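You operate a simulated robot arm through the tools that you are given. There is no shell and no other tool. Be economical: measure what you need, move in short steps, check, and stop when the job is done.

The job below is to be done with a simulated two-armed robot. You get a single attempt, and the scene is never put back.

Task
Pick up the cheese block from the bottling table top with one hand, pass it to the other hand and put it on the till counter top. Set down upright: cheese block.
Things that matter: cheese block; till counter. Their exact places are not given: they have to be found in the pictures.

The check looks at the end state, three seconds after you hand in, the way a careful person would. Anything else that was tipped, shoved, dropped, spilled or broken makes it a failure.

Robot
Two 7-joint arms with two-finger grippers on one trunk, on a base that drives. Base frame: it is fixed to the floor where the robot stands at the start and does not move with it; the origin is under the middle of the robot, x ahead of it, y to its left, z up; the surface under the hand at the start is at about z = 0.8. Readings come in m, degrees, newtons and seconds.
The left shoulder is at the start at [0.051, 0.175, 1.177], the right one opposite. With the tool pointing down near the work surface each hand reaches from about 0.1 to 0.84 m from the robot's upright axis, wherever it stands, measured 20 degrees to its own side. Places, roughly: till counter [-1.5, -0.6, 0.9]. Payload 2.94 kg a hand.
The TCP of each hand is the grasp point between the finger pads, 0.03 m short of the fingertips. In the tool frame z runs along the fingers and y along their closing line. The gripper opens to 0.138 m. The gripper's body begins 0.109 m behind the TCP.
Orientation is told as [roll, pitch, yaw] about the base's x, y, z axes, in that order, counted from this pose: with the fingers straight down and closing along the base's y, the tool's x points along the base's -x, its y along +y and its z along -z.

Tools
- The arms move only by the tool jog_arm. It takes "left_moves", "right_moves" or both (then of equal length, played together; a hand with none holds still); each is a list of rows, each a list of 7 numbers: the shift along the base's x, y, z in cm, then the turn, a rotation vector about the base's x, y, z in rad, then the gripper command, from -1 (shut) to 1 (fully open), values between in proportion. In form: [[x, y, z, ax, ay, az, grip], ...]. A call has 1 to 8 rows; each row shifts and turns the commanded pose from where the row before left it. A row lasts 0.2 s, in which the tool goes at most 0.05 m and 8.6 degrees; a call with a longer step from one row to the next is refused whole, and so is a gripper value outside its range. A pose out of reach is approached as far as the arm can. The call stops where the force on the tool passes 40 N (or 10 N more than at its start, if that is more) or the arm is blocked; 0.2 s more then pass. Each finger halts on what it meets, pressing with about 28 N; the grip force reading is that of the motor and also rises with nothing between the fingers. The clock runs only during rows and for 0.2 s after the last one: add rows that do not move to give the fingers time. It gives the time, the measured TCP pose, the force on the tool (base axes), the opening and the grip force at its end, in the units of the frame above (readings bear some noise), with the torque about the TCP (base axes, N m) and any sound that the robot's microphone picked up, and new pictures: "pictures" is both (left out), scene, wrist or none (wrist: the cameras of the hands that moved).
- Cameras (640 x 400 px; columns grow to the right, rows downward): "scene" is now at [0.1193, 0.0271, 1.6519]; the picture's right is [0.36, -0.93, -0.00], its down [-0.78, -0.30, -0.55] and it looks along [0.51, 0.20, -0.83] (base axes); focal length 265 px, centre (320, 200). "left" rides on the left gripper at [0.071, -0.019, -0.146] in its tool frame; the picture's right is [0.26, 0.97, 0.00], its down [-0.85, 0.23, -0.48] and it looks along [-0.46, 0.13, 0.88] (tool axes); focal length 280 px, centre (320, 200). "right" rides on the right gripper at [0.071, 0.019, -0.146] in its tool frame; the picture's right is [-0.26, 0.97, 0.00], its down [-0.85, -0.23, -0.48] and it looks along [-0.46, -0.12, 0.88] (tool axes); focal length 280 px, centre (320, 200).
- move_column(by): slides the trunk up (or, below 0, down) by that many m; the arms and the scene camera ride with it, the base frame stays. It gives what a move gives, with no picture.
- base_move(legs): drives the robot by 1 to 6 legs, each [ahead, turn to the left] in m and degrees, along the robot's own axes; the way and the turn of a leg run together, so that a leg with both is an arc; at most 1.5 m and 180 degrees a leg. The arms and the cameras ride along, it lands a little off, and it stops where it bumps. It gives what a move gives, and a new picture of the scene camera.
- pan_tilt(pan, tilt): turns the head with the scene camera to pan (to the left, within 120 degrees either way) and tilt (down, from -29 to 69), counted from straight ahead of the robot. It gives what a move gives, and a new picture of the scene camera.
- probe_pixels(camera, pixels): there is no depth. For up to 12 entries [column, row, z] of the newest picture of that camera ("zoom" is the newest enlarged one), the place [x, y] in the base frame at which the ray of that pixel passes the height z, good to about 0.002 m, but the place of the scene camera against the robot may be out by one fixed shift of up to 0.012 m in any direction. It takes no simulated time.
- close_up(camera, box): a new picture of the part [left, top, right, bottom] of that camera's present view, enlarged. It takes no simulated time.
- hand_in(): hands the job in; it is judged then, once.

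Keep the steps short. Do not move on a guess: measure, check each grasp and each placing, and mend mistakes. In all there are 80 turns and 260 pictures (those below and enlarged ones count). Leave the grippers open and the arms clear of the work at the hand-in unless told otherwise, and finish with a single line.

The tools are called as name(argument=value, ...) on one line, values as JSON. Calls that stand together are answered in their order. jog_arm: Moves the arms, as the interface text tells. Its arguments: {"type":"object","properties":{"left_moves":{"type":"array","items":{"type":"array","items":{"type":"number"}}},"right_moves":{"type":"array","items":{"type":"array","items":{"type":"number"}}},"pictures":{"type":"string","enum":["both","scene","wrist","none"]}},"required":[]} The other tools are called the same way: move_column (by) slides the trunk up or down; base_move (legs) drives the base; pan_tilt (pan, tilt) turns the head that bears the scene camera; probe_pixels (camera, pixels) gives the place at which the rays of pixels pass given heights; close_up (camera, box) takes an enlarged picture of a part of a camera's view; hand_in () hands the job in.

At the start:

```text
t: 0.0
left_tool_pos: [0.5386, 0.4584, 1.1072]
left_tool_rot: [0.1, -0.1, -0.1]
left_force: [-0.5, -0.4, -0.4]
left_moment: [0.01, 0.01, -0.01]
left_grip_width: 0.1379
left_grasp_force: 0.1
right_tool_pos: [0.5089, -0.0404, 1.1055]
right_tool_rot: [0.2, 0.1, -0.2]
right_force: [-0.8, -0.2, 0.9]
right_moment: [0.0, 0.01, 0.0]
right_grip_width: 0.1381
right_grasp_force: 0.0
trunk travel left (down, up): [-0.35, 0.384]
robot x, y, heading: [0.0008, 0.0022, 0.3]
head pan, tilt: [21.3, 56.6]
```

scene: 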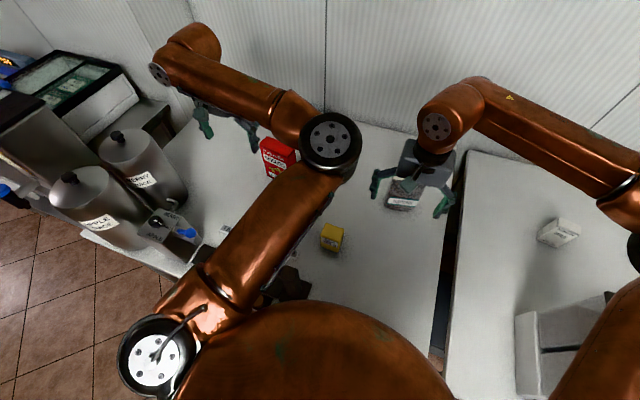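
right: 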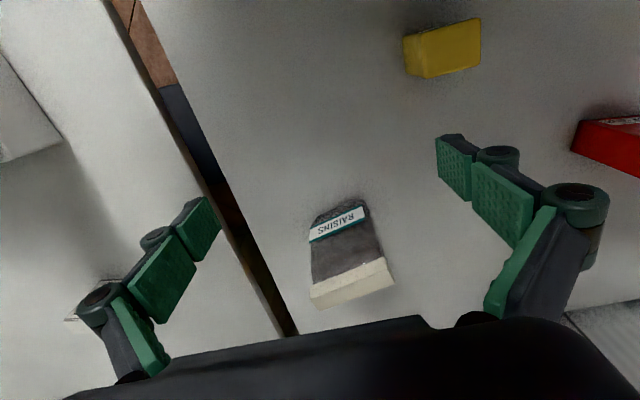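
left: 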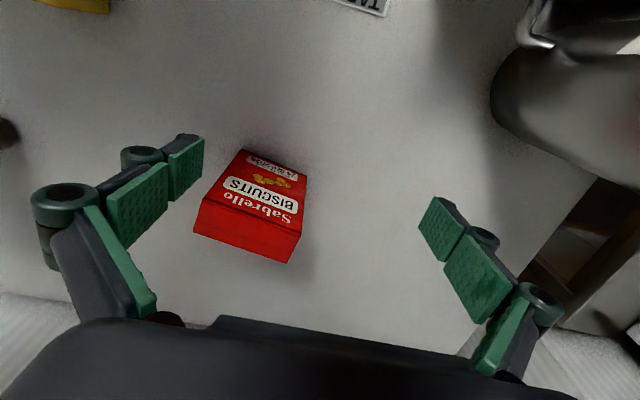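

The yellow block near scene pixel (332,236) looks like the cheese. I'll enlarge it to check.

close_up(camera="scene", box=[280, 200, 380, 262])

close_up(camera="right", box=[380, 0, 540, 100])

probe_pixels(camera="scene", pixels=[[320, 247, 0.8], [340, 252, 0.8], [322, 223, 0.86], [343, 229, 0.86], [340, 237, 0.86], [320, 233, 0.86]])

probe_pixels(camera="right", pixels=[[403, 38, 0.86], [405, 74, 0.8], [427, 78, 0.8], [480, 67, 0.8], [417, 39, 0.86], [480, 19, 0.86]])

```text
6.40 times, centred on (330, 231) of scene
```

zoom: 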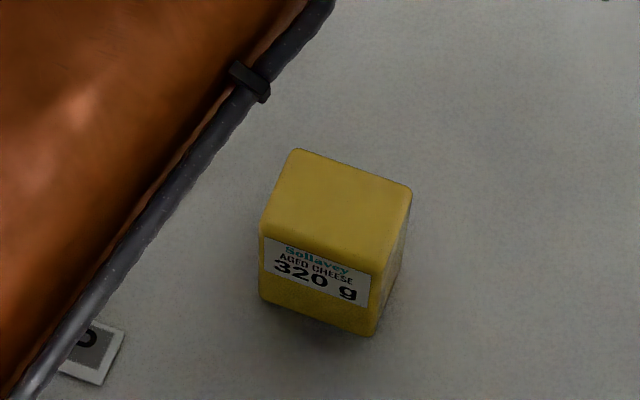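

```text
4.00 times, centred on (460, 50) of right
```

zoom: 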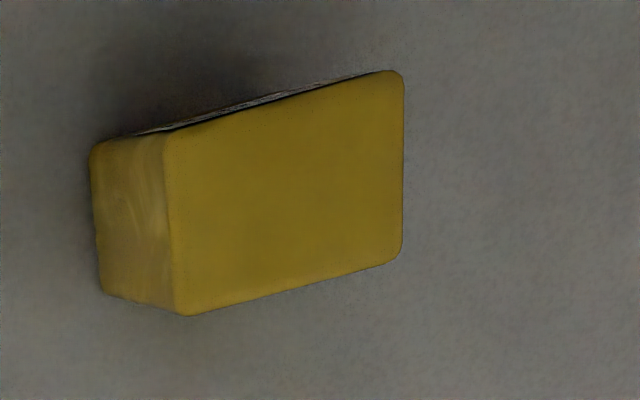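

```text
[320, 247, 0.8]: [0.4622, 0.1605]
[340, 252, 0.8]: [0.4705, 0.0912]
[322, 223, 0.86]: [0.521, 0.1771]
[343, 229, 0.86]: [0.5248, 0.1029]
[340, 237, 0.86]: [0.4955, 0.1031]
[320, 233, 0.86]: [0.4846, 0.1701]
```

```text
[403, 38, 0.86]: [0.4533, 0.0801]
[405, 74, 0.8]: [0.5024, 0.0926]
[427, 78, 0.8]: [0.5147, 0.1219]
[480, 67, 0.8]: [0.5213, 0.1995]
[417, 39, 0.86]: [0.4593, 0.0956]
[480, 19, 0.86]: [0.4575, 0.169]
```

It is "Sollavey aged cheese 320 g". I'll measure its corners from the right wrist camera at several heights to get its height and size.

probe_pixels(camera="right", pixels=[[403, 37, 0.8], [405, 73, 0.8], [421, 35, 0.85], [424.5, 79, 0.85], [480, 18, 0.85], [480.5, 62.5, 0.85], [421, 35, 0.88], [424.5, 79, 0.88], [480, 18, 0.88], [480.5, 62.5, 0.88]])

probe_pixels(camera="scene", pixels=[[320.5, 246.5, 0.8], [338.5, 252, 0.8], [320.7, 237, 0.85], [338.5, 242, 0.85], [326, 223.5, 0.85], [344, 229.5, 0.85], [320.7, 237, 0.88], [338.5, 242, 0.88], [326, 223.5, 0.88], [344, 229.5, 0.88]])

pan_tilt(pan=-120, tilt=25)

```text
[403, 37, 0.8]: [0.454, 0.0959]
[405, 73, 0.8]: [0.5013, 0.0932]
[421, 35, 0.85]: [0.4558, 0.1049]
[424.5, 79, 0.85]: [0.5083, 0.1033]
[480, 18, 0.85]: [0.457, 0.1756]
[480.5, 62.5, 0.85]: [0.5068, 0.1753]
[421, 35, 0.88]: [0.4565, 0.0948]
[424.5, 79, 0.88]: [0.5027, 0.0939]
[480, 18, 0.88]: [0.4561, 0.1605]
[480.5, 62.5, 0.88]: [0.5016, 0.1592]
```

```text
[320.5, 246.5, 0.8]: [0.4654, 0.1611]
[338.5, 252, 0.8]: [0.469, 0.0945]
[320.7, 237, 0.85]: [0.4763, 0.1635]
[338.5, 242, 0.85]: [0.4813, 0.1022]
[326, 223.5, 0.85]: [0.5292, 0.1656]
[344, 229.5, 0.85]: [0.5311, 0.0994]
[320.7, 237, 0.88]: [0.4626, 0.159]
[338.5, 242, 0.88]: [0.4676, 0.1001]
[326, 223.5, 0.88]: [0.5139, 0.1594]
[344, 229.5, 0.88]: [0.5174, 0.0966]
```

```text
t: 2.2
left_tool_pos: [0.537, 0.459, 1.1055]
left_tool_rot: [0.0, 0.0, -0.1]
left_force: [0.2, 0.5, 0.1]
left_moment: [0.02, 0.01, 0.01]
left_grip_width: 0.1383
left_grasp_force: 0.2
right_tool_pos: [0.5081, -0.0395, 1.1049]
right_tool_rot: [0.3, 0.2, -0.1]
right_force: [0.1, 0.9, -0.5]
right_moment: [0.03, 0.0, -0.03]
right_grip_width: 0.1379
right_grasp_force: 0.1
trunk travel left (down, up): [-0.35, 0.384]
robot x, y, heading: [0.0005, -0.0021, 0.0]
head pan, tilt: [-120.0, 25.0]
```

scene: 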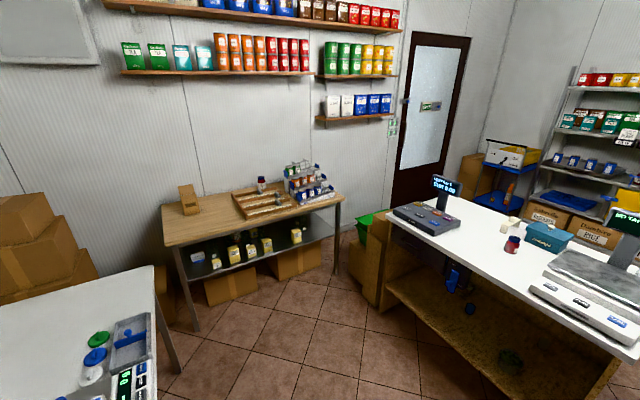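

The cheese measures about x 0.456–0.502, y 0.094–0.160, z 0.80–0.88, so 47×66×80 mm. My plan has three parts:
- The right hand takes it from above, closing along x.
- The left hand takes it over, tilted and pointing forward, closing along y.
- I then drive to the counter and set it down.

First I turn the right hand +90° in yaw while moving it over the block.

jog_arm(right_moves=[[-0.26, 1.52, 0, 0, 0, 0.1428, 1], [-0.26, 1.52, 0, 0, 0, 0.1428, 1], [-0.26, 1.52, 0, 0, 0, 0.1428, 1], [-0.26, 1.52, 0, 0, 0, 0.1428, 1], [-0.26, 1.52, 0, 0, 0, 0.1428, 1], [-0.26, 1.52, 0, 0, 0, 0.1428, 1], [-0.26, 1.52, 0, 0, 0, 0.1428, 1], [-0.26, 1.52, 0, 0, 0, 0.1428, 1]], pictures="none")

jog_arm(right_moves=[[-0.26, 1.52, 0, 0, 0, 0.1428, 1], [-0.26, 1.52, 0, 0, 0, 0.1428, 1], [-0.26, 1.52, 0, 0, 0, 0.1428, 1], [0, 0, -4, 0, 0, 0, 1], [0, 0, -4, 0, 0, 0, 1]], pictures="wrist")

pan_tilt(pan=15, tilt=55)

```text
t: 3.8
left_tool_pos: [0.5368, 0.4614, 1.1052]
left_tool_rot: [-0.1, -0.1, 0.3]
left_force: [-0.5, 0.2, 0.1]
left_moment: [0.05, 0.05, -0.01]
left_grip_width: 0.1378
left_grasp_force: 0.1
right_tool_pos: [0.496, 0.0577, 1.105]
right_tool_rot: [0.0, 0.3, 53.2]
right_force: [3.3, -1.2, 0.6]
right_moment: [0.32, 0.64, -0.13]
right_grip_width: 0.1379
right_grasp_force: 0.1
trunk travel left (down, up): [-0.35, 0.384]
robot x, y, heading: [0.0002, -0.001, -0.1]
head pan, tilt: [-120.0, 25.0]
stopped in row 7 (right hand): the force on the tool passed its limit at 58 N (the readings are from after the stop); the commanded pose is now the measured one
```

```text
t: 4.2
left_tool_pos: [0.5354, 0.4648, 1.1044]
left_tool_rot: [-0.2, -0.1, 0.5]
left_force: [0.5, 1.0, 0.4]
left_moment: [-0.05, 0.01, 0.01]
left_grip_width: 0.138
left_grasp_force: 0.1
right_tool_pos: [0.5001, 0.0607, 1.1037]
right_tool_rot: [0.0, 0.2, 56.9]
right_force: [2.1, 0.2, 0.4]
right_moment: [0.08, 0.4, -0.09]
right_grip_width: 0.1378
right_grasp_force: 0.0
trunk travel left (down, up): [-0.35, 0.384]
robot x, y, heading: [0.0013, -0.001, 0.1]
head pan, tilt: [-120.0, 25.0]
stopped in row 1 (right hand): the force on the tool passed its limit at 57 N (the readings are from after the stop); the commanded pose is now the measured one
```

right: 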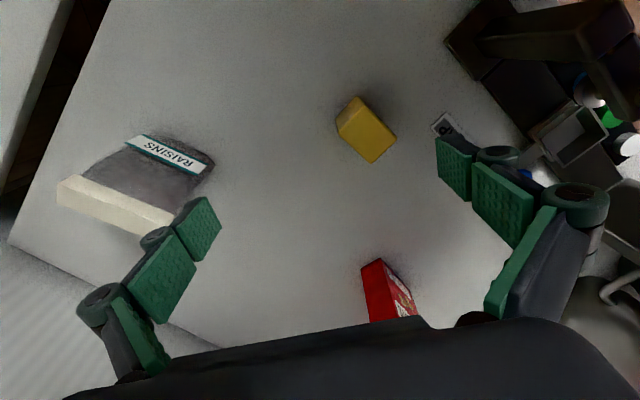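

```text
t: 6.3
left_tool_pos: [0.535, 0.4632, 1.1049]
left_tool_rot: [-0.1, -0.2, 0.5]
left_force: [1.0, 0.2, -0.2]
left_moment: [-0.01, 0.0, -0.04]
left_grip_width: 0.1381
left_grasp_force: 0.0
right_tool_pos: [0.499, 0.0605, 1.1042]
right_tool_rot: [0.0, 0.4, 56.9]
right_force: [8.1, -6.0, -0.5]
right_moment: [1.11, 1.4, -0.19]
right_grip_width: 0.138
right_grasp_force: 0.1
trunk travel left (down, up): [-0.35, 0.384]
robot x, y, heading: [-0.0019, -0.0001, -0.2]
head pan, tilt: [15.0, 55.0]
```

scene: 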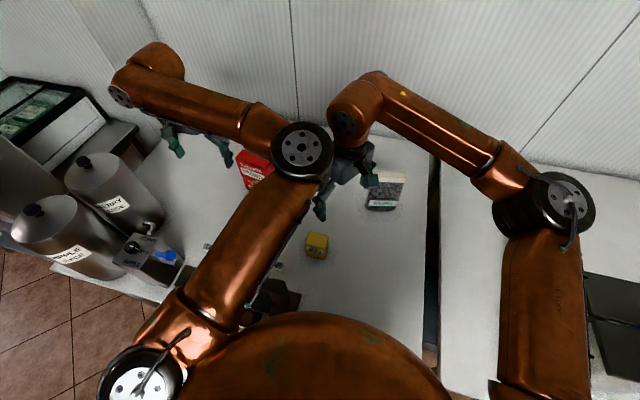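

The right wrist touched the left elbow, which bends inward. I'll swap the roles: the left hand picks from above and the right hand takes over, reaching in from the right. First I back the right arm away to the right.

jog_arm(right_moves=[[0, -4, 0, 0, 0, 0, 1], [0, -4, 0, 0, 0, 0, 1], [0, -4, 0, 0, 0, 0, 1], [0, -4, 0, 0, 0, 0, 1], [0, -4, 0, 0, 0, 0, 1], [0, -4, 0, 0, 0, 0, 1], [0, -4, 0, 0, 0, 0, 1], [0, -4, 0, 0, 0, 0, 1]], pictures="scene")

```text
t: 8.1
left_tool_pos: [0.535, 0.4632, 1.1058]
left_tool_rot: [0.0, -0.2, 0.5]
left_force: [-0.7, 0.2, -0.8]
left_moment: [0.01, -0.02, 0.01]
left_grip_width: 0.138
left_grasp_force: 0.0
right_tool_pos: [0.4439, -0.2139, 1.1009]
right_tool_rot: [-0.1, 0.3, 56.7]
right_force: [-1.1, 0.2, -0.7]
right_moment: [0.0, -0.04, -0.01]
right_grip_width: 0.1379
right_grasp_force: 0.0
right hand out of reach, approached as far as the arm can: row 6, 7, 8
trunk travel left (down, up): [-0.35, 0.384]
robot x, y, heading: [0.0018, 0.0002, 0.1]
head pan, tilt: [15.0, 55.0]
```

scene: 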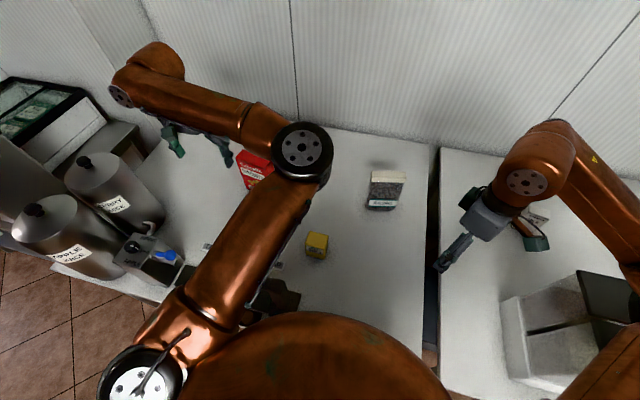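

The right arm is clear. Now I move the left hand over the cheese at height 1.1.

jog_arm(left_moves=[[-0.7, -4.2, 0, 0, 0, 0, 1], [-0.7, -4.2, 0, 0, 0, 0, 1], [-0.7, -4.2, 0, 0, 0, 0, 1], [-0.7, -4.2, 0, 0, 0, 0, 1], [-0.7, -4.2, 0, 0, 0, 0, 1], [-0.7, -4.2, 0, 0, 0, 0, 1], [-0.7, -4.2, 0, 0, 0, 0, 1], [-0.7, -4.2, 0, 0, 0, 0, 1]])

```text
t: 9.9
left_tool_pos: [0.4864, 0.1343, 1.1084]
left_tool_rot: [-0.1, -0.1, 0.5]
left_force: [1.2, -0.6, 0.1]
left_moment: [0.06, -0.06, 0.03]
left_grip_width: 0.1377
left_grasp_force: 0.0
left hand out of reach, approached as far as the arm can: row 8
right_tool_pos: [0.4434, -0.2153, 1.1008]
right_tool_rot: [0.1, 0.3, 56.7]
right_force: [0.4, 0.7, 0.3]
right_moment: [0.03, 0.0, -0.02]
right_grip_width: 0.138
right_grasp_force: 0.1
trunk travel left (down, up): [-0.35, 0.384]
robot x, y, heading: [0.0009, 0.0007, 0.1]
head pan, tilt: [15.0, 55.0]
```

scene: 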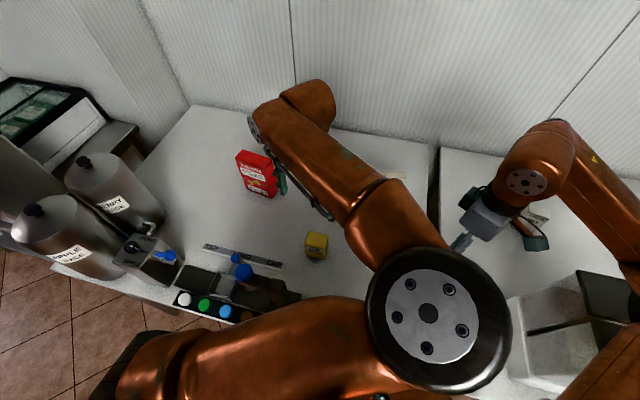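
left: 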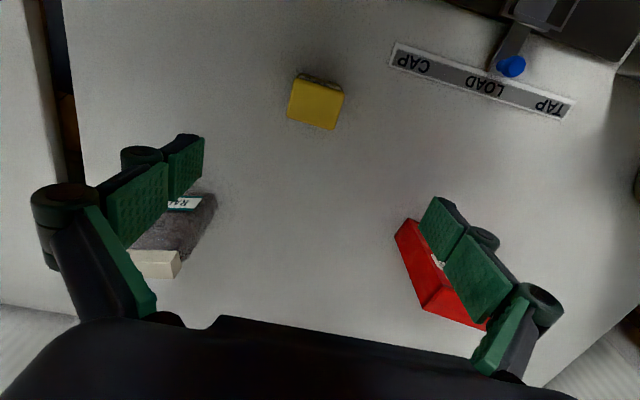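

I check the cheese's place with the left wrist camera.

close_up(camera="left", box=[270, 60, 366, 140])

```text
5.00 times, centred on (318, 100) of left
```

zoom: 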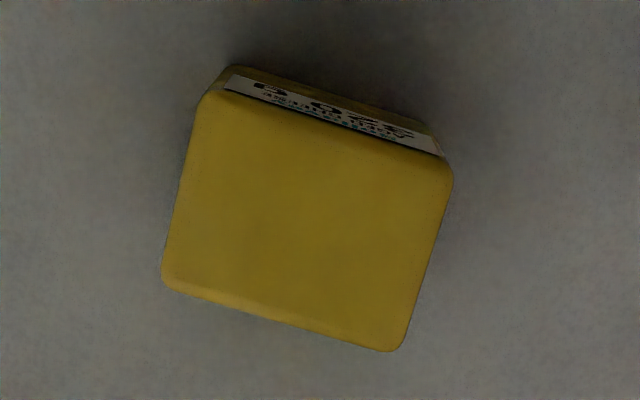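

probe_pixels(camera="left", pixels=[[294.6, 78.4, 0.88], [344.4, 94.4, 0.88], [286.4, 117, 0.88], [333, 130.4, 0.88], [301, 73, 0.8], [341.5, 84.5, 0.8]])

```text
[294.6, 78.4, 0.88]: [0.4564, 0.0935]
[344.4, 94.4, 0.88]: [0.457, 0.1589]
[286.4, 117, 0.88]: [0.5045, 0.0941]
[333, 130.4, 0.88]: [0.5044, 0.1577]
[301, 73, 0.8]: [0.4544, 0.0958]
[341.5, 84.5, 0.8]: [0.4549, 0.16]
```

The cheese centre is (0.480, 0.1265), aligned with the axes. I descend part of the way and see how the pose settles.

jog_arm(left_moves=[[0, 0, -4, 0, 0, 0, 1], [0, 0, -4, 0, 0, 0, 1], [0, 0, -4, 0, 0, 0, 1]], pictures="none")

```text
t: 10.7
left_tool_pos: [0.514, 0.1775, 1.0176]
left_tool_rot: [-0.2, 0.0, 0.4]
left_force: [1.0, 0.3, -0.4]
left_moment: [0.03, 0.05, 0.0]
left_grip_width: 0.138
left_grasp_force: 0.2
left hand out of reach, approached as far as the arm can: row 1, 2, 3
right_tool_pos: [0.4456, -0.2124, 1.099]
right_tool_rot: [0.0, 0.4, 56.7]
right_force: [0.3, 0.4, -0.5]
right_moment: [-0.03, 0.06, 0.03]
right_grip_width: 0.1381
right_grasp_force: 0.2
trunk travel left (down, up): [-0.35, 0.384]
robot x, y, heading: [-0.0026, 0.0003, 0.0]
head pan, tilt: [15.0, 55.0]
```

The left arm is limited in this posture. I'll raise the hand, then back the base up 0.12 m and turn it 15° to the right. That puts the cheese where the left arm works more comfortably.

jog_arm(left_moves=[[0, 2, 4, 0, 0, 0, 1], [0, 3, 4, 0, 0, 0, 1], [0, 3, 2, 0, 0, 0, 1]], pictures="none")

base_move(legs=[[-0.12, 0], [0, -15]])

```text
t: 11.5
left_tool_pos: [0.516, 0.2557, 1.1172]
left_tool_rot: [-0.2, -0.1, 0.5]
left_force: [-0.3, 0.5, 0.7]
left_moment: [-0.04, -0.02, 0.02]
left_grip_width: 0.1379
left_grasp_force: 0.0
right_tool_pos: [0.4448, -0.2128, 1.1009]
right_tool_rot: [-0.1, 0.3, 56.7]
right_force: [-0.8, -0.5, -0.2]
right_moment: [-0.01, 0.01, -0.01]
right_grip_width: 0.1381
right_grasp_force: 0.1
trunk travel left (down, up): [-0.35, 0.384]
robot x, y, heading: [0.0008, -0.0012, 0.1]
head pan, tilt: [15.0, 55.0]
```

```text
t: 13.7
left_tool_pos: [0.3933, 0.1299, 1.1308]
left_tool_rot: [0.0, -2.7, -13.8]
left_force: [1.1, -0.2, -0.6]
left_moment: [0.08, 0.14, 0.03]
left_grip_width: 0.1379
left_grasp_force: 0.0
right_tool_pos: [0.2123, -0.3083, 1.111]
right_tool_rot: [-2.1, -0.7, 42.6]
right_force: [1.2, -1.0, 0.3]
right_moment: [0.09, 0.13, 0.02]
right_grip_width: 0.1379
right_grasp_force: 0.0
trunk travel left (down, up): [-0.35, 0.384]
robot x, y, heading: [-0.1214, 0.0028, -14.1]
head pan, tilt: [15.0, 55.0]
stopped in leg 2: the robot was blocked; the commanded pose is now the measured one
```

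scene: 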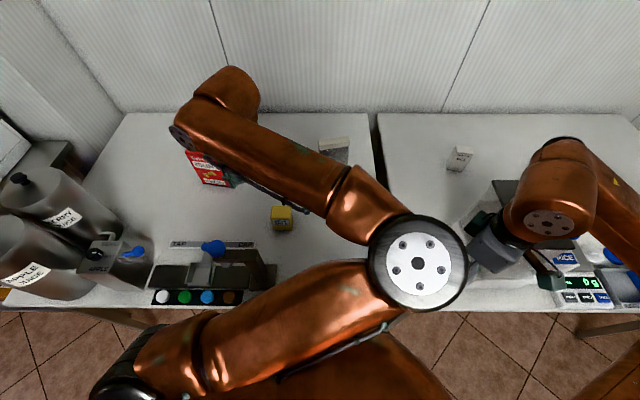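

The base was blocked at −14°, so I check what touched near the right hand.

close_up(camera="scene", box=[400, 130, 640, 310])

jog_arm(right_moves=[[0, 0, 0.5, 0, 0, 0, 1]], pictures="wrist")

```text
2.22 times, centred on (520, 220) of scene
```

zoom: 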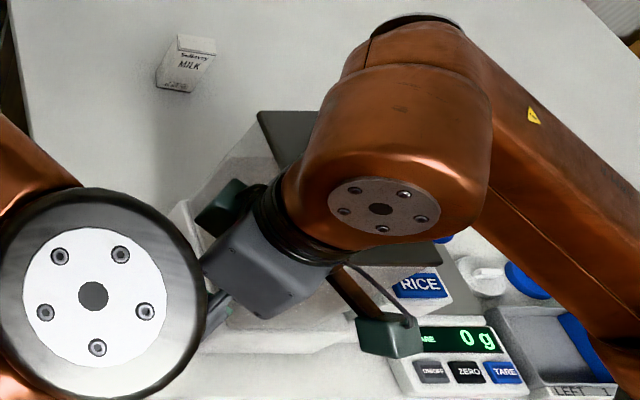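

```text
t: 14.1
left_tool_pos: [0.3748, 0.1377, 1.1389]
left_tool_rot: [-0.5, -4.0, -13.4]
left_force: [0.8, -0.9, -0.6]
left_moment: [0.03, 0.16, 0.0]
left_grip_width: 0.138
left_grasp_force: 0.0
right_tool_pos: [0.1947, -0.3021, 1.121]
right_tool_rot: [-3.2, -1.3, 42.7]
right_force: [1.4, -0.3, 0.3]
right_moment: [0.06, 0.15, 0.01]
right_grip_width: 0.138
right_grasp_force: 0.1
trunk travel left (down, up): [-0.35, 0.384]
robot x, y, heading: [-0.1233, -0.0016, -14.3]
head pan, tilt: [15.0, 55.0]
```

right: 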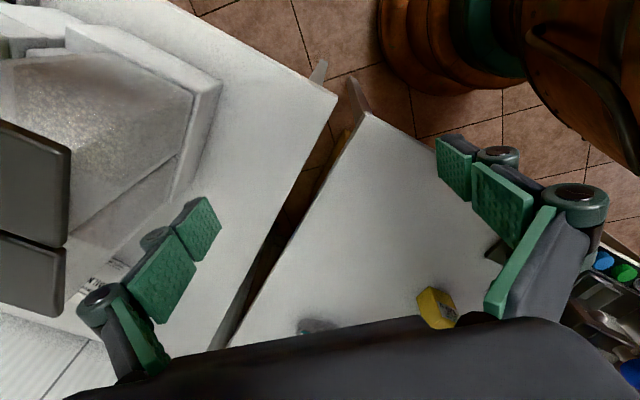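

jog_arm(left_moves=[[0, 0, 0, 0, 0, 0, 1]], right_moves=[[0, 0, 0, 0, 0, 0, 1]], pictures="scene")

```text
t: 14.5
left_tool_pos: [0.3924, 0.1316, 1.1311]
left_tool_rot: [-0.1, -2.9, -13.9]
left_force: [0.9, 0.7, 0.1]
left_moment: [0.04, 0.07, 0.02]
left_grip_width: 0.1377
left_grasp_force: 0.1
right_tool_pos: [0.2107, -0.3079, 1.1171]
right_tool_rot: [-2.3, -0.8, 42.6]
right_force: [1.2, 0.4, -0.4]
right_moment: [-0.01, 0.09, 0.0]
right_grip_width: 0.138
right_grasp_force: 0.1
trunk travel left (down, up): [-0.35, 0.384]
robot x, y, heading: [-0.1214, -0.0013, -13.9]
head pan, tilt: [15.0, 55.0]
```

scene: 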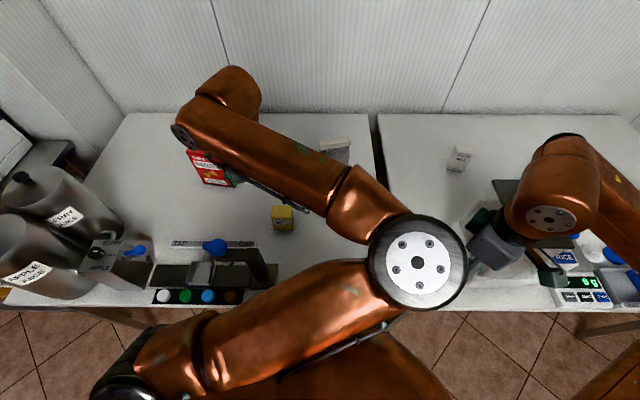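

Both tool tilts suggest the robot is leaning back about 3°. I look around the base to find what it is touching.

pan_tilt(pan=-120, tilt=60)

pan_tilt(pan=120, tilt=60)

```text
t: 16.7
left_tool_pos: [0.3836, 0.1335, 1.1339]
left_tool_rot: [0.0, -3.4, -13.9]
left_force: [-0.7, 0.1, 0.3]
left_moment: [0.02, -0.01, 0.01]
left_grip_width: 0.1382
left_grasp_force: 0.0
right_tool_pos: [0.2025, -0.3054, 1.1191]
right_tool_rot: [-2.8, -1.1, 42.7]
right_force: [0.2, -0.9, -0.1]
right_moment: [-0.05, -0.02, 0.01]
right_grip_width: 0.1382
right_grasp_force: 0.1
trunk travel left (down, up): [-0.35, 0.384]
robot x, y, heading: [-0.1206, 0.0014, -14.1]
head pan, tilt: [-120.0, 60.0]
```

scene: 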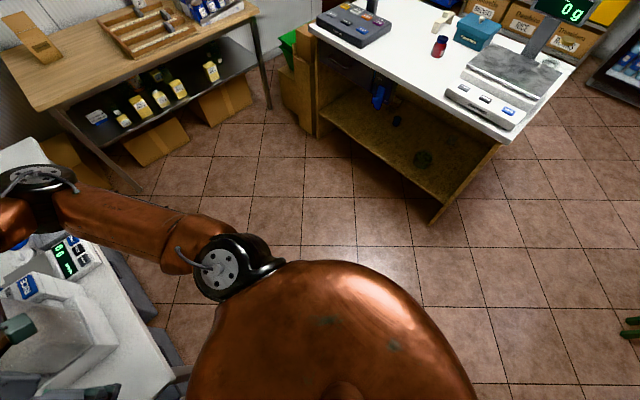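

```text
t: 20.1
left_tool_pos: [0.384, 0.134, 1.1332]
left_tool_rot: [0.0, -3.2, -13.9]
left_force: [-0.3, 0.5, 0.9]
left_moment: [-0.01, 0.02, 0.02]
left_grip_width: 0.1382
left_grasp_force: 0.1
right_tool_pos: [0.2024, -0.3045, 1.12]
right_tool_rot: [-2.6, -0.9, 42.6]
right_force: [-0.3, -0.3, -0.4]
right_moment: [0.0, 0.02, 0.01]
right_grip_width: 0.1381
right_grasp_force: 0.0
trunk travel left (down, up): [-0.35, 0.384]
robot x, y, heading: [-0.1232, -0.0003, -14.3]
head pan, tilt: [120.0, 60.0]
```

scene: 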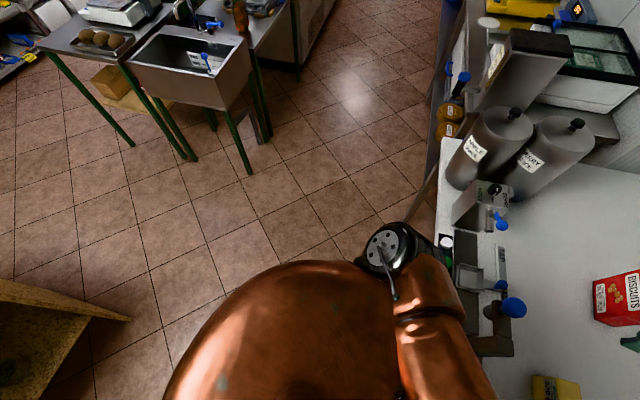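

Nothing stands behind the robot. I reverse the turn to see whether the lean goes away.

base_move(legs=[[0, 5]])

pan_tilt(pan=0, tilt=69)

```text
t: 21.0
left_tool_pos: [0.3708, 0.178, 1.1331]
left_tool_rot: [-0.2, -3.2, -8.9]
left_force: [-0.1, 1.3, -1.2]
left_moment: [-0.08, 0.06, -0.03]
left_grip_width: 0.1376
left_grasp_force: 0.0
right_tool_pos: [0.2284, -0.2745, 1.1192]
right_tool_rot: [-2.9, -1.0, 47.6]
right_force: [-0.8, 0.2, -0.1]
right_moment: [-0.02, 0.06, -0.01]
right_grip_width: 0.138
right_grasp_force: 0.1
trunk travel left (down, up): [-0.35, 0.384]
robot x, y, heading: [-0.1272, 0.002, -9.4]
head pan, tilt: [120.0, 60.0]
```

scene: 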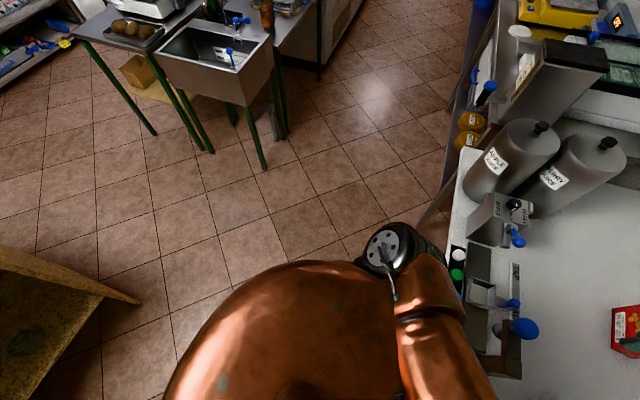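

```text
t: 23.0
left_tool_pos: [0.3705, 0.1779, 1.1338]
left_tool_rot: [-0.1, -3.2, -8.9]
left_force: [-1.2, 0.0, -0.4]
left_moment: [0.01, 0.0, -0.02]
left_grip_width: 0.1378
left_grasp_force: 0.1
right_tool_pos: [0.2277, -0.2747, 1.1195]
right_tool_rot: [-2.7, -0.9, 47.6]
right_force: [-0.2, 0.2, 0.2]
right_moment: [0.02, -0.02, 0.02]
right_grip_width: 0.1381
right_grasp_force: 0.1
trunk travel left (down, up): [-0.35, 0.384]
robot x, y, heading: [-0.1263, -0.0002, -9.2]
head pan, tilt: [0.0, 68.8]
```

scene: 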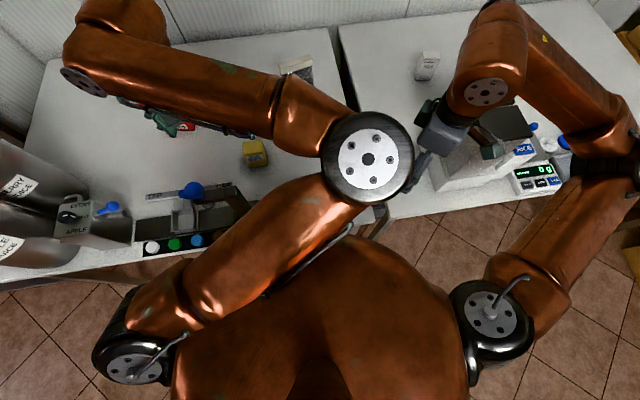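

The lean turns with the robot. I check whether measurements still hold by finding the cheese again from the scene camera and the left wrist camera.

close_up(camera="scene", box=[222, 130, 286, 170])

jog_arm(left_moves=[[0, 0, 0, 0, 0, 0, 1]], pictures="wrist")

```text
10.00 times, centred on (254, 150) of scene
```

zoom: 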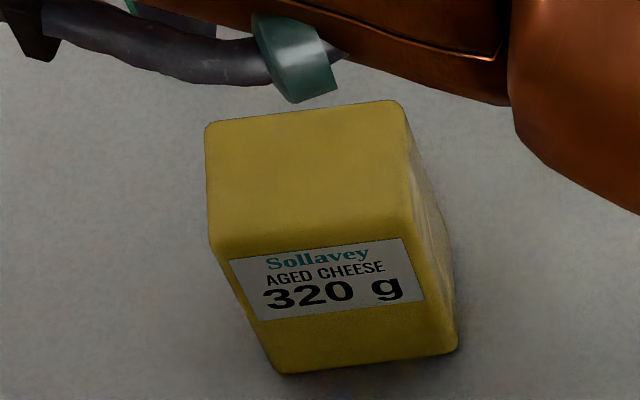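

```text
t: 23.4
left_tool_pos: [0.3707, 0.1776, 1.1334]
left_tool_rot: [-0.2, -3.2, -8.9]
left_force: [-0.4, -1.0, -0.7]
left_moment: [-0.01, -0.01, 0.02]
left_grip_width: 0.1378
left_grasp_force: 0.1
right_tool_pos: [0.2283, -0.2749, 1.119]
right_tool_rot: [-2.8, -0.9, 47.6]
right_force: [-0.5, 1.1, 0.1]
right_moment: [-0.03, -0.01, -0.04]
right_grip_width: 0.138
right_grasp_force: 0.0
trunk travel left (down, up): [-0.35, 0.384]
robot x, y, heading: [-0.1225, 0.0056, -9.3]
head pan, tilt: [0.0, 68.8]
```

left: 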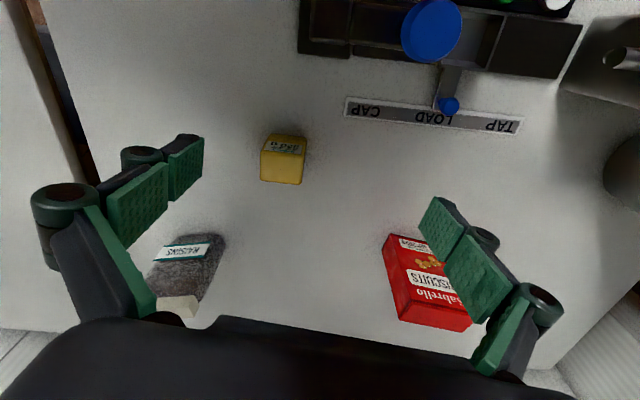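

probe_pixels(camera="scene", pixels=[[250.5, 167.2, 0.8], [267.5, 165, 0.8], [242.7, 142.5, 0.88], [261.5, 140, 0.88], [243, 154.5, 0.88], [263.5, 152.5, 0.88]])

probe_pixels(camera="left", pixels=[[262, 152, 0.88], [304, 153, 0.88], [261, 181, 0.88], [301, 184, 0.88], [269, 138, 0.8], [304, 136, 0.8]])

```text
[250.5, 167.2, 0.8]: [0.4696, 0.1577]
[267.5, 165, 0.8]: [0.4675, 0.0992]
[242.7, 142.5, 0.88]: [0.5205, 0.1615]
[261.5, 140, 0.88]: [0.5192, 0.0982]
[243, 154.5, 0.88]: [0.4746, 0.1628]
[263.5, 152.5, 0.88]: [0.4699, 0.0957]
```

```text
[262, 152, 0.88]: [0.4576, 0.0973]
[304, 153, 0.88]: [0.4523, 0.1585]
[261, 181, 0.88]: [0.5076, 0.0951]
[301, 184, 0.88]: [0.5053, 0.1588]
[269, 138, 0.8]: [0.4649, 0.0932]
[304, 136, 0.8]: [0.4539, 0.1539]
```

Positions are still consistent and the cheese hasn't moved. I back off a little more to see whether the lean disappears.

base_move(legs=[[-0.08, 0]])

```text
t: 24.4
left_tool_pos: [0.3056, 0.1884, 1.13]
left_tool_rot: [-0.5, -2.6, -8.5]
left_force: [0.4, 1.2, -0.7]
left_moment: [-0.02, -0.03, 0.03]
left_grip_width: 0.1379
left_grasp_force: 0.1
right_tool_pos: [0.161, -0.2654, 1.1177]
right_tool_rot: [-2.2, -0.7, 47.6]
right_force: [-0.9, -0.3, 0.5]
right_moment: [-0.02, -0.05, 0.01]
right_grip_width: 0.1381
right_grasp_force: 0.0
trunk travel left (down, up): [-0.35, 0.384]
robot x, y, heading: [-0.1994, 0.015, -9.2]
head pan, tilt: [0.0, 68.8]
```

scene: 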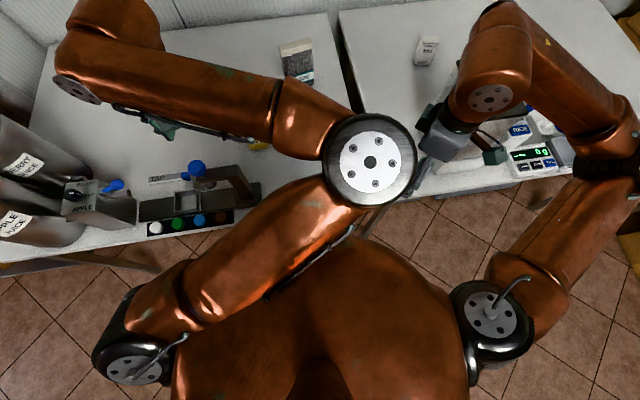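

The right fingers seem to be touching the left elbow (near pixel 420,170). I turn the right hand's yaw back and move it outward and up to break the contact.

jog_arm(right_moves=[[1, -2, 2, 0, 0, -0.14, 1], [1, -2, 2, 0, 0, -0.14, 1], [1, -2, 2, 0, 0, -0.14, 1], [1, -2, 1, 0, 0, -0.14, 1], [1, -2, 1, 0, 0, -0.14, 1], [1, -2, 0, 0, 0, -0.14, 1]], pictures="scene")

```text
t: 25.8
left_tool_pos: [0.2797, 0.1939, 1.1391]
left_tool_rot: [-0.4, -3.9, -8.5]
left_force: [-1.2, 0.3, -0.1]
left_moment: [0.0, -0.05, -0.02]
left_grip_width: 0.1382
left_grasp_force: 0.1
right_tool_pos: [0.1989, -0.3828, 1.2045]
right_tool_rot: [-3.1, -1.4, -0.7]
right_force: [-1.2, 0.1, 0.0]
right_moment: [0.0, -0.09, 0.0]
right_grip_width: 0.1384
right_grasp_force: 0.0
trunk travel left (down, up): [-0.35, 0.384]
robot x, y, heading: [-0.1993, 0.0144, -9.4]
head pan, tilt: [0.0, 68.8]
```

scene: 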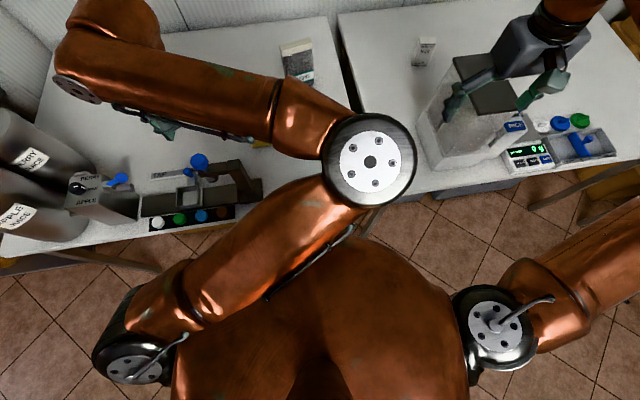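

I level the left hand (pitch +3.5°, yaw +8.5°) and reach it out towards a point above the cheese, still at a safe height.

jog_arm(left_moves=[[4, -1.3, 0, 0, 0.011, 0.025, 1], [4, -1.3, 0, 0, 0.011, 0.025, 1], [4, -1.3, 0, 0, 0.011, 0.025, 1], [4, -1.3, 0, 0, 0.011, 0.025, 1], [4, -1.3, 0, 0, 0.011, 0.025, 1], [0, 0, 0, 0, 0.005, 0.025, 1]])

```text
t: 27.2
left_tool_pos: [0.4831, 0.1277, 1.1408]
left_tool_rot: [-0.8, -0.4, 0.2]
left_force: [0.4, -0.5, -0.2]
left_moment: [0.02, 0.0, -0.02]
left_grip_width: 0.138
left_grasp_force: 0.1
right_tool_pos: [0.2003, -0.3835, 1.2038]
right_tool_rot: [-3.1, -1.3, -0.6]
right_force: [-0.1, 0.3, -0.5]
right_moment: [0.02, -0.01, 0.0]
right_grip_width: 0.1378
right_grasp_force: 0.0
trunk travel left (down, up): [-0.35, 0.384]
robot x, y, heading: [-0.2046, 0.0117, -9.0]
head pan, tilt: [0.0, 68.8]
```

scene: 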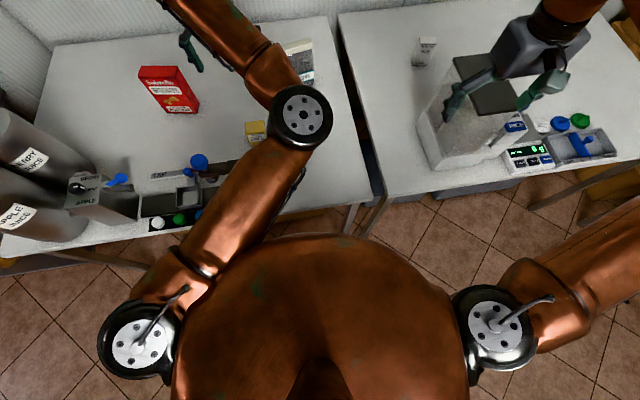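
left: 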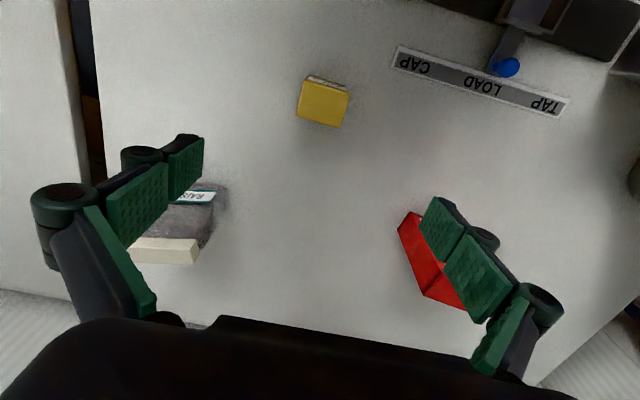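

The hand now tracks cleanly at (0.483, 0.128). I descend 18 cm, trimming the small errors, and check.

jog_arm(left_moves=[[-0.3, -0.1, -4, 0.014, 0.007, 0, 1], [0, 0, -4, 0, 0, 0, 1], [0, 0, -4, 0, 0, 0, 1], [0, 0, -4, 0, 0, 0, 1], [0, 0, -2, 0, 0, 0, 1]])

```text
t: 28.4
left_tool_pos: [0.4786, 0.1312, 0.953]
left_tool_rot: [-0.2, 0.1, 0.1]
left_force: [-0.8, -0.8, -0.7]
left_moment: [0.01, -0.02, 0.01]
left_grip_width: 0.1379
left_grasp_force: 0.0
right_tool_pos: [0.2017, -0.3819, 1.2024]
right_tool_rot: [-3.2, -1.2, -0.5]
right_force: [-0.1, 0.6, 0.6]
right_moment: [-0.05, 0.03, -0.02]
right_grip_width: 0.1377
right_grasp_force: 0.0
trunk travel left (down, up): [-0.35, 0.384]
robot x, y, heading: [-0.2027, 0.0105, -9.1]
head pan, tilt: [0.0, 68.8]
```

scene: 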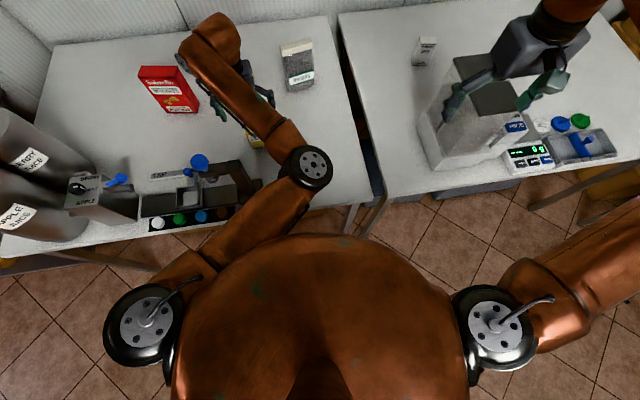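
left: 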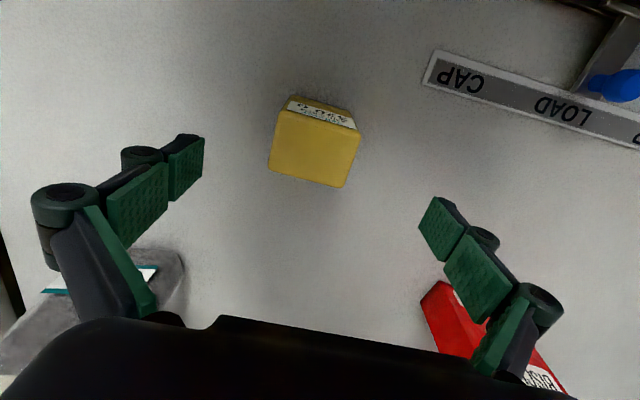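

Next I check the clearance to the biscuits box and the raisins.

probe_pixels(camera="scene", pixels=[[163, 113, 0.8], [199, 111, 0.8], [138, 68, 0.9], [288, 90, 0.8], [314, 85, 0.8]])

probe_pixels(camera="left", pixels=[[437, 282, 0.95], [421, 300, 0.85], [432, 350, 0.8], [290, 97, 0.88], [280, 108, 0.88], [360, 135, 0.88], [268, 170, 0.88], [344, 187, 0.88]])

```text
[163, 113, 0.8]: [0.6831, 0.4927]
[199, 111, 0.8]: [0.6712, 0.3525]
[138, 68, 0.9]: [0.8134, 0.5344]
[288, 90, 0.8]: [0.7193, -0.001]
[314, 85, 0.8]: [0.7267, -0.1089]
```

```text
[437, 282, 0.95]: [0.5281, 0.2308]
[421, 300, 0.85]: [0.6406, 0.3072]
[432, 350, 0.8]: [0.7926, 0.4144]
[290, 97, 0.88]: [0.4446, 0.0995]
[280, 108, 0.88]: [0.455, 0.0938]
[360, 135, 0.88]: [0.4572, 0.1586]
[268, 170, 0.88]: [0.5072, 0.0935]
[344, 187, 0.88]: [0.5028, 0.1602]
```

The way down is clear. I descend to z≈0.852 with a −0.4 cm correction in y, then close.

jog_arm(left_moves=[[0.1, -0.4, -3.5, 0, 0, 0, 1], [0, 0, -3.5, 0, 0, 0, 1], [0, 0, -3.1, 0, 0, 0, 1]])

```text
t: 29.2
left_tool_pos: [0.4817, 0.1235, 0.8578]
left_tool_rot: [-0.1, 0.1, 0.1]
left_force: [-0.7, -0.6, 0.3]
left_moment: [-0.02, 0.05, 0.02]
left_grip_width: 0.1376
left_grasp_force: 0.0
right_tool_pos: [0.2018, -0.3832, 1.202]
right_tool_rot: [-3.2, -1.4, -0.5]
right_force: [0.3, -0.2, 0.0]
right_moment: [0.02, 0.03, 0.04]
right_grip_width: 0.138
right_grasp_force: 0.0
trunk travel left (down, up): [-0.35, 0.384]
robot x, y, heading: [-0.2067, 0.0178, -9.4]
head pan, tilt: [0.0, 68.8]
```

scene: 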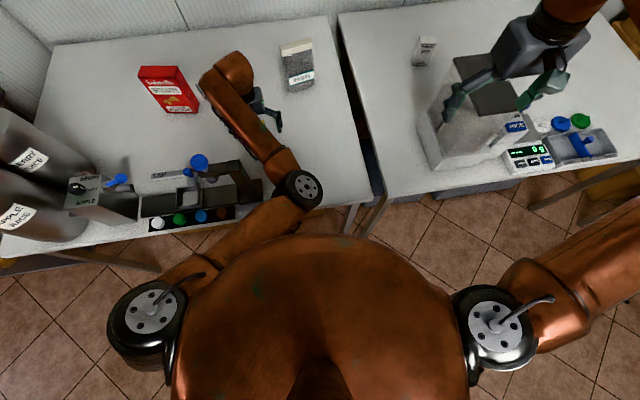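
left: 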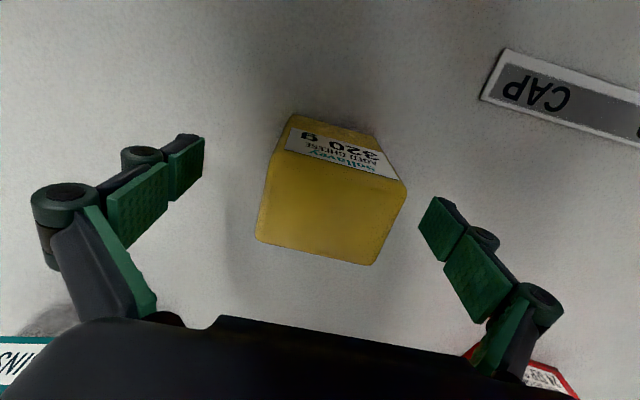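

It is centred over the cheese. I shift +0.3 cm in y and close.

jog_arm(left_moves=[[0, 0.3, 0, 0, 0, 0, 0.6], [0, 0, 0, 0, 0, 0, 0.1], [0, 0, 0, 0, 0, 0, -1], [0, 0, 0, 0, 0, 0, -1], [0, 0, 0, 0, 0, 0, -1], [0, 0, 0, 0, 0, 0, -1], [0, 0, 0, 0, 0, 0, -1]], pictures="wrist")

```text
t: 30.8
left_tool_pos: [0.4818, 0.1253, 0.8578]
left_tool_rot: [0.0, 0.1, 0.1]
left_force: [1.0, -0.5, 2.3]
left_moment: [-0.03, 0.07, -0.01]
left_grip_width: 0.0654
left_grasp_force: 27.9
right_tool_pos: [0.2014, -0.382, 1.2016]
right_tool_rot: [-3.1, -1.3, -0.5]
right_force: [0.1, 0.2, -0.1]
right_moment: [0.0, 0.03, -0.01]
right_grip_width: 0.1381
right_grasp_force: 0.0
trunk travel left (down, up): [-0.35, 0.384]
robot x, y, heading: [-0.2002, 0.015, -9.4]
head pan, tilt: [0.0, 68.8]
```

left: 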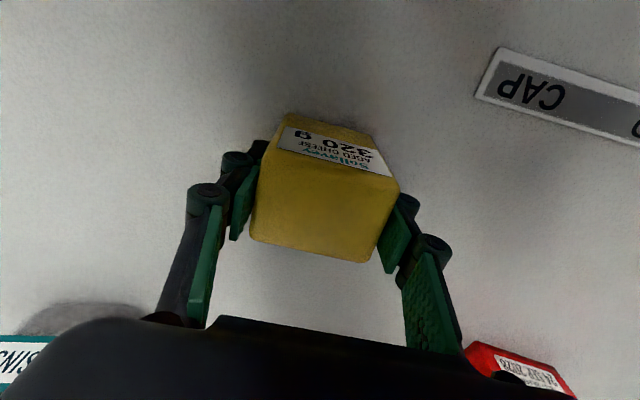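

The cheese is gripped at 65 mm width. I lift it straight up 28 cm.

jog_arm(left_moves=[[0, 0, 2, 0, 0, 0, -1], [0, 0, 4, 0, 0, 0, -1], [0, 0, 4, 0, 0, 0, -1], [0, 0, 4, 0, 0, 0, -1], [0, 0, 4, 0, 0, 0, -1], [0, 0, 4, 0, 0, 0, -1], [0, 0, 4, 0, 0, 0, -1], [0, 0, 2, 0, 0, 0, -1]])

```text
t: 32.6
left_tool_pos: [0.4825, 0.125, 1.1379]
left_tool_rot: [0.1, 0.1, 0.1]
left_force: [0.0, -0.4, -3.4]
left_moment: [-0.03, -0.04, -0.03]
left_grip_width: 0.0654
left_grasp_force: 27.7
right_tool_pos: [0.2019, -0.3841, 1.2018]
right_tool_rot: [-3.0, -1.3, -0.5]
right_force: [0.4, 0.8, 0.7]
right_moment: [-0.02, -0.04, 0.01]
right_grip_width: 0.1379
right_grasp_force: 0.0
trunk travel left (down, up): [-0.35, 0.384]
robot x, y, heading: [-0.2022, 0.0121, -9.2]
head pan, tilt: [0.0, 68.8]
```

scene: 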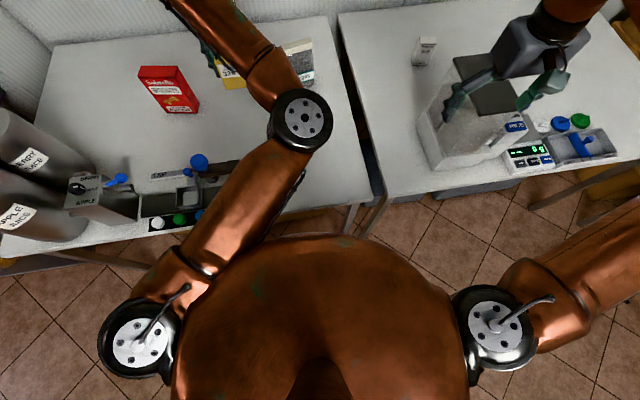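
left: 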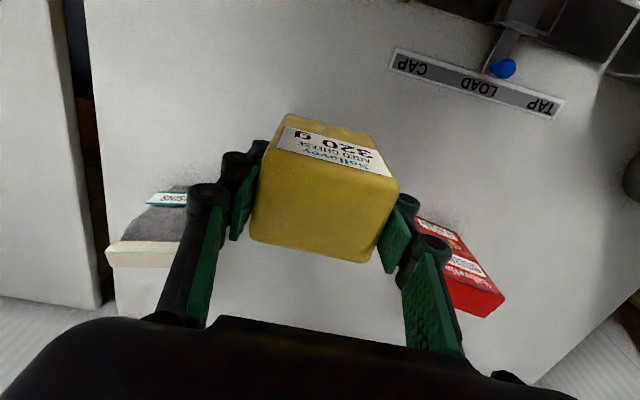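

The cheese is held. I raise the trunk 0.1 m for clearance over the tap stand, then look at the till counter to measure it.

move_column(by=0.1)

pan_tilt(pan=-120, tilt=40)

pan_tilt(pan=120, tilt=40)

```text
t: 34.0
left_tool_pos: [0.4812, 0.1265, 1.2355]
left_tool_rot: [-0.1, 0.2, 0.1]
left_force: [0.6, 0.0, -3.2]
left_moment: [-0.04, 0.0, 0.01]
left_grip_width: 0.0656
left_grasp_force: 27.8
right_tool_pos: [0.2013, -0.3819, 1.3006]
right_tool_rot: [-3.2, -1.2, -0.5]
right_force: [0.1, 0.1, 0.3]
right_moment: [-0.02, 0.05, -0.03]
right_grip_width: 0.1377
right_grasp_force: 0.1
trunk travel left (down, up): [-0.45, 0.284]
robot x, y, heading: [-0.2033, 0.0173, -9.4]
head pan, tilt: [0.0, 68.8]
```

```text
t: 36.0
left_tool_pos: [0.4808, 0.1272, 1.2364]
left_tool_rot: [0.1, 0.1, 0.2]
left_force: [0.1, 0.2, -2.3]
left_moment: [0.01, 0.03, -0.01]
left_grip_width: 0.0654
left_grasp_force: 27.7
right_tool_pos: [0.2008, -0.3807, 1.3016]
right_tool_rot: [-3.2, -1.4, -0.5]
right_force: [-0.1, 0.0, 1.1]
right_moment: [-0.01, 0.0, 0.01]
right_grip_width: 0.138
right_grasp_force: 0.0
trunk travel left (down, up): [-0.45, 0.284]
robot x, y, heading: [-0.2016, 0.0151, -9.2]
head pan, tilt: [-120.0, 40.0]
```

scene: 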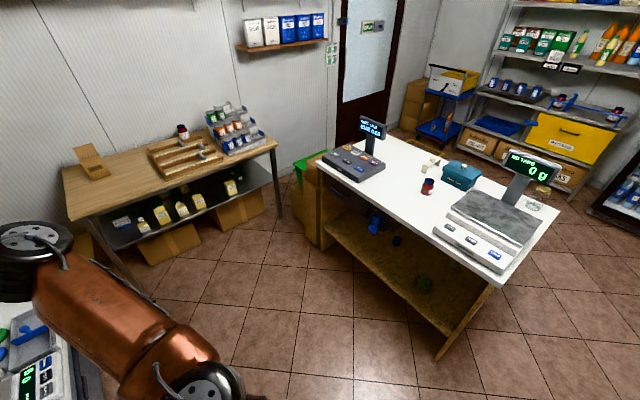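

```text
t: 39.3
left_tool_pos: [0.4815, 0.1264, 1.2353]
left_tool_rot: [0.1, 0.2, 0.0]
left_force: [0.2, 1.1, -3.3]
left_moment: [0.0, -0.02, 0.02]
left_grip_width: 0.0654
left_grasp_force: 27.9
right_tool_pos: [0.1997, -0.3822, 1.3018]
right_tool_rot: [-3.2, -1.3, -0.6]
right_force: [-0.8, -0.3, -0.2]
right_moment: [-0.03, 0.03, 0.02]
right_grip_width: 0.1379
right_grasp_force: 0.0
trunk travel left (down, up): [-0.45, 0.284]
robot x, y, heading: [-0.2, 0.0141, -9.1]
head pan, tilt: [120.0, 40.0]
```

scene: 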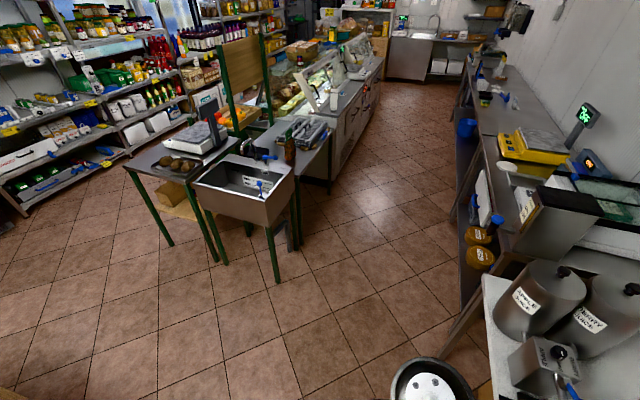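

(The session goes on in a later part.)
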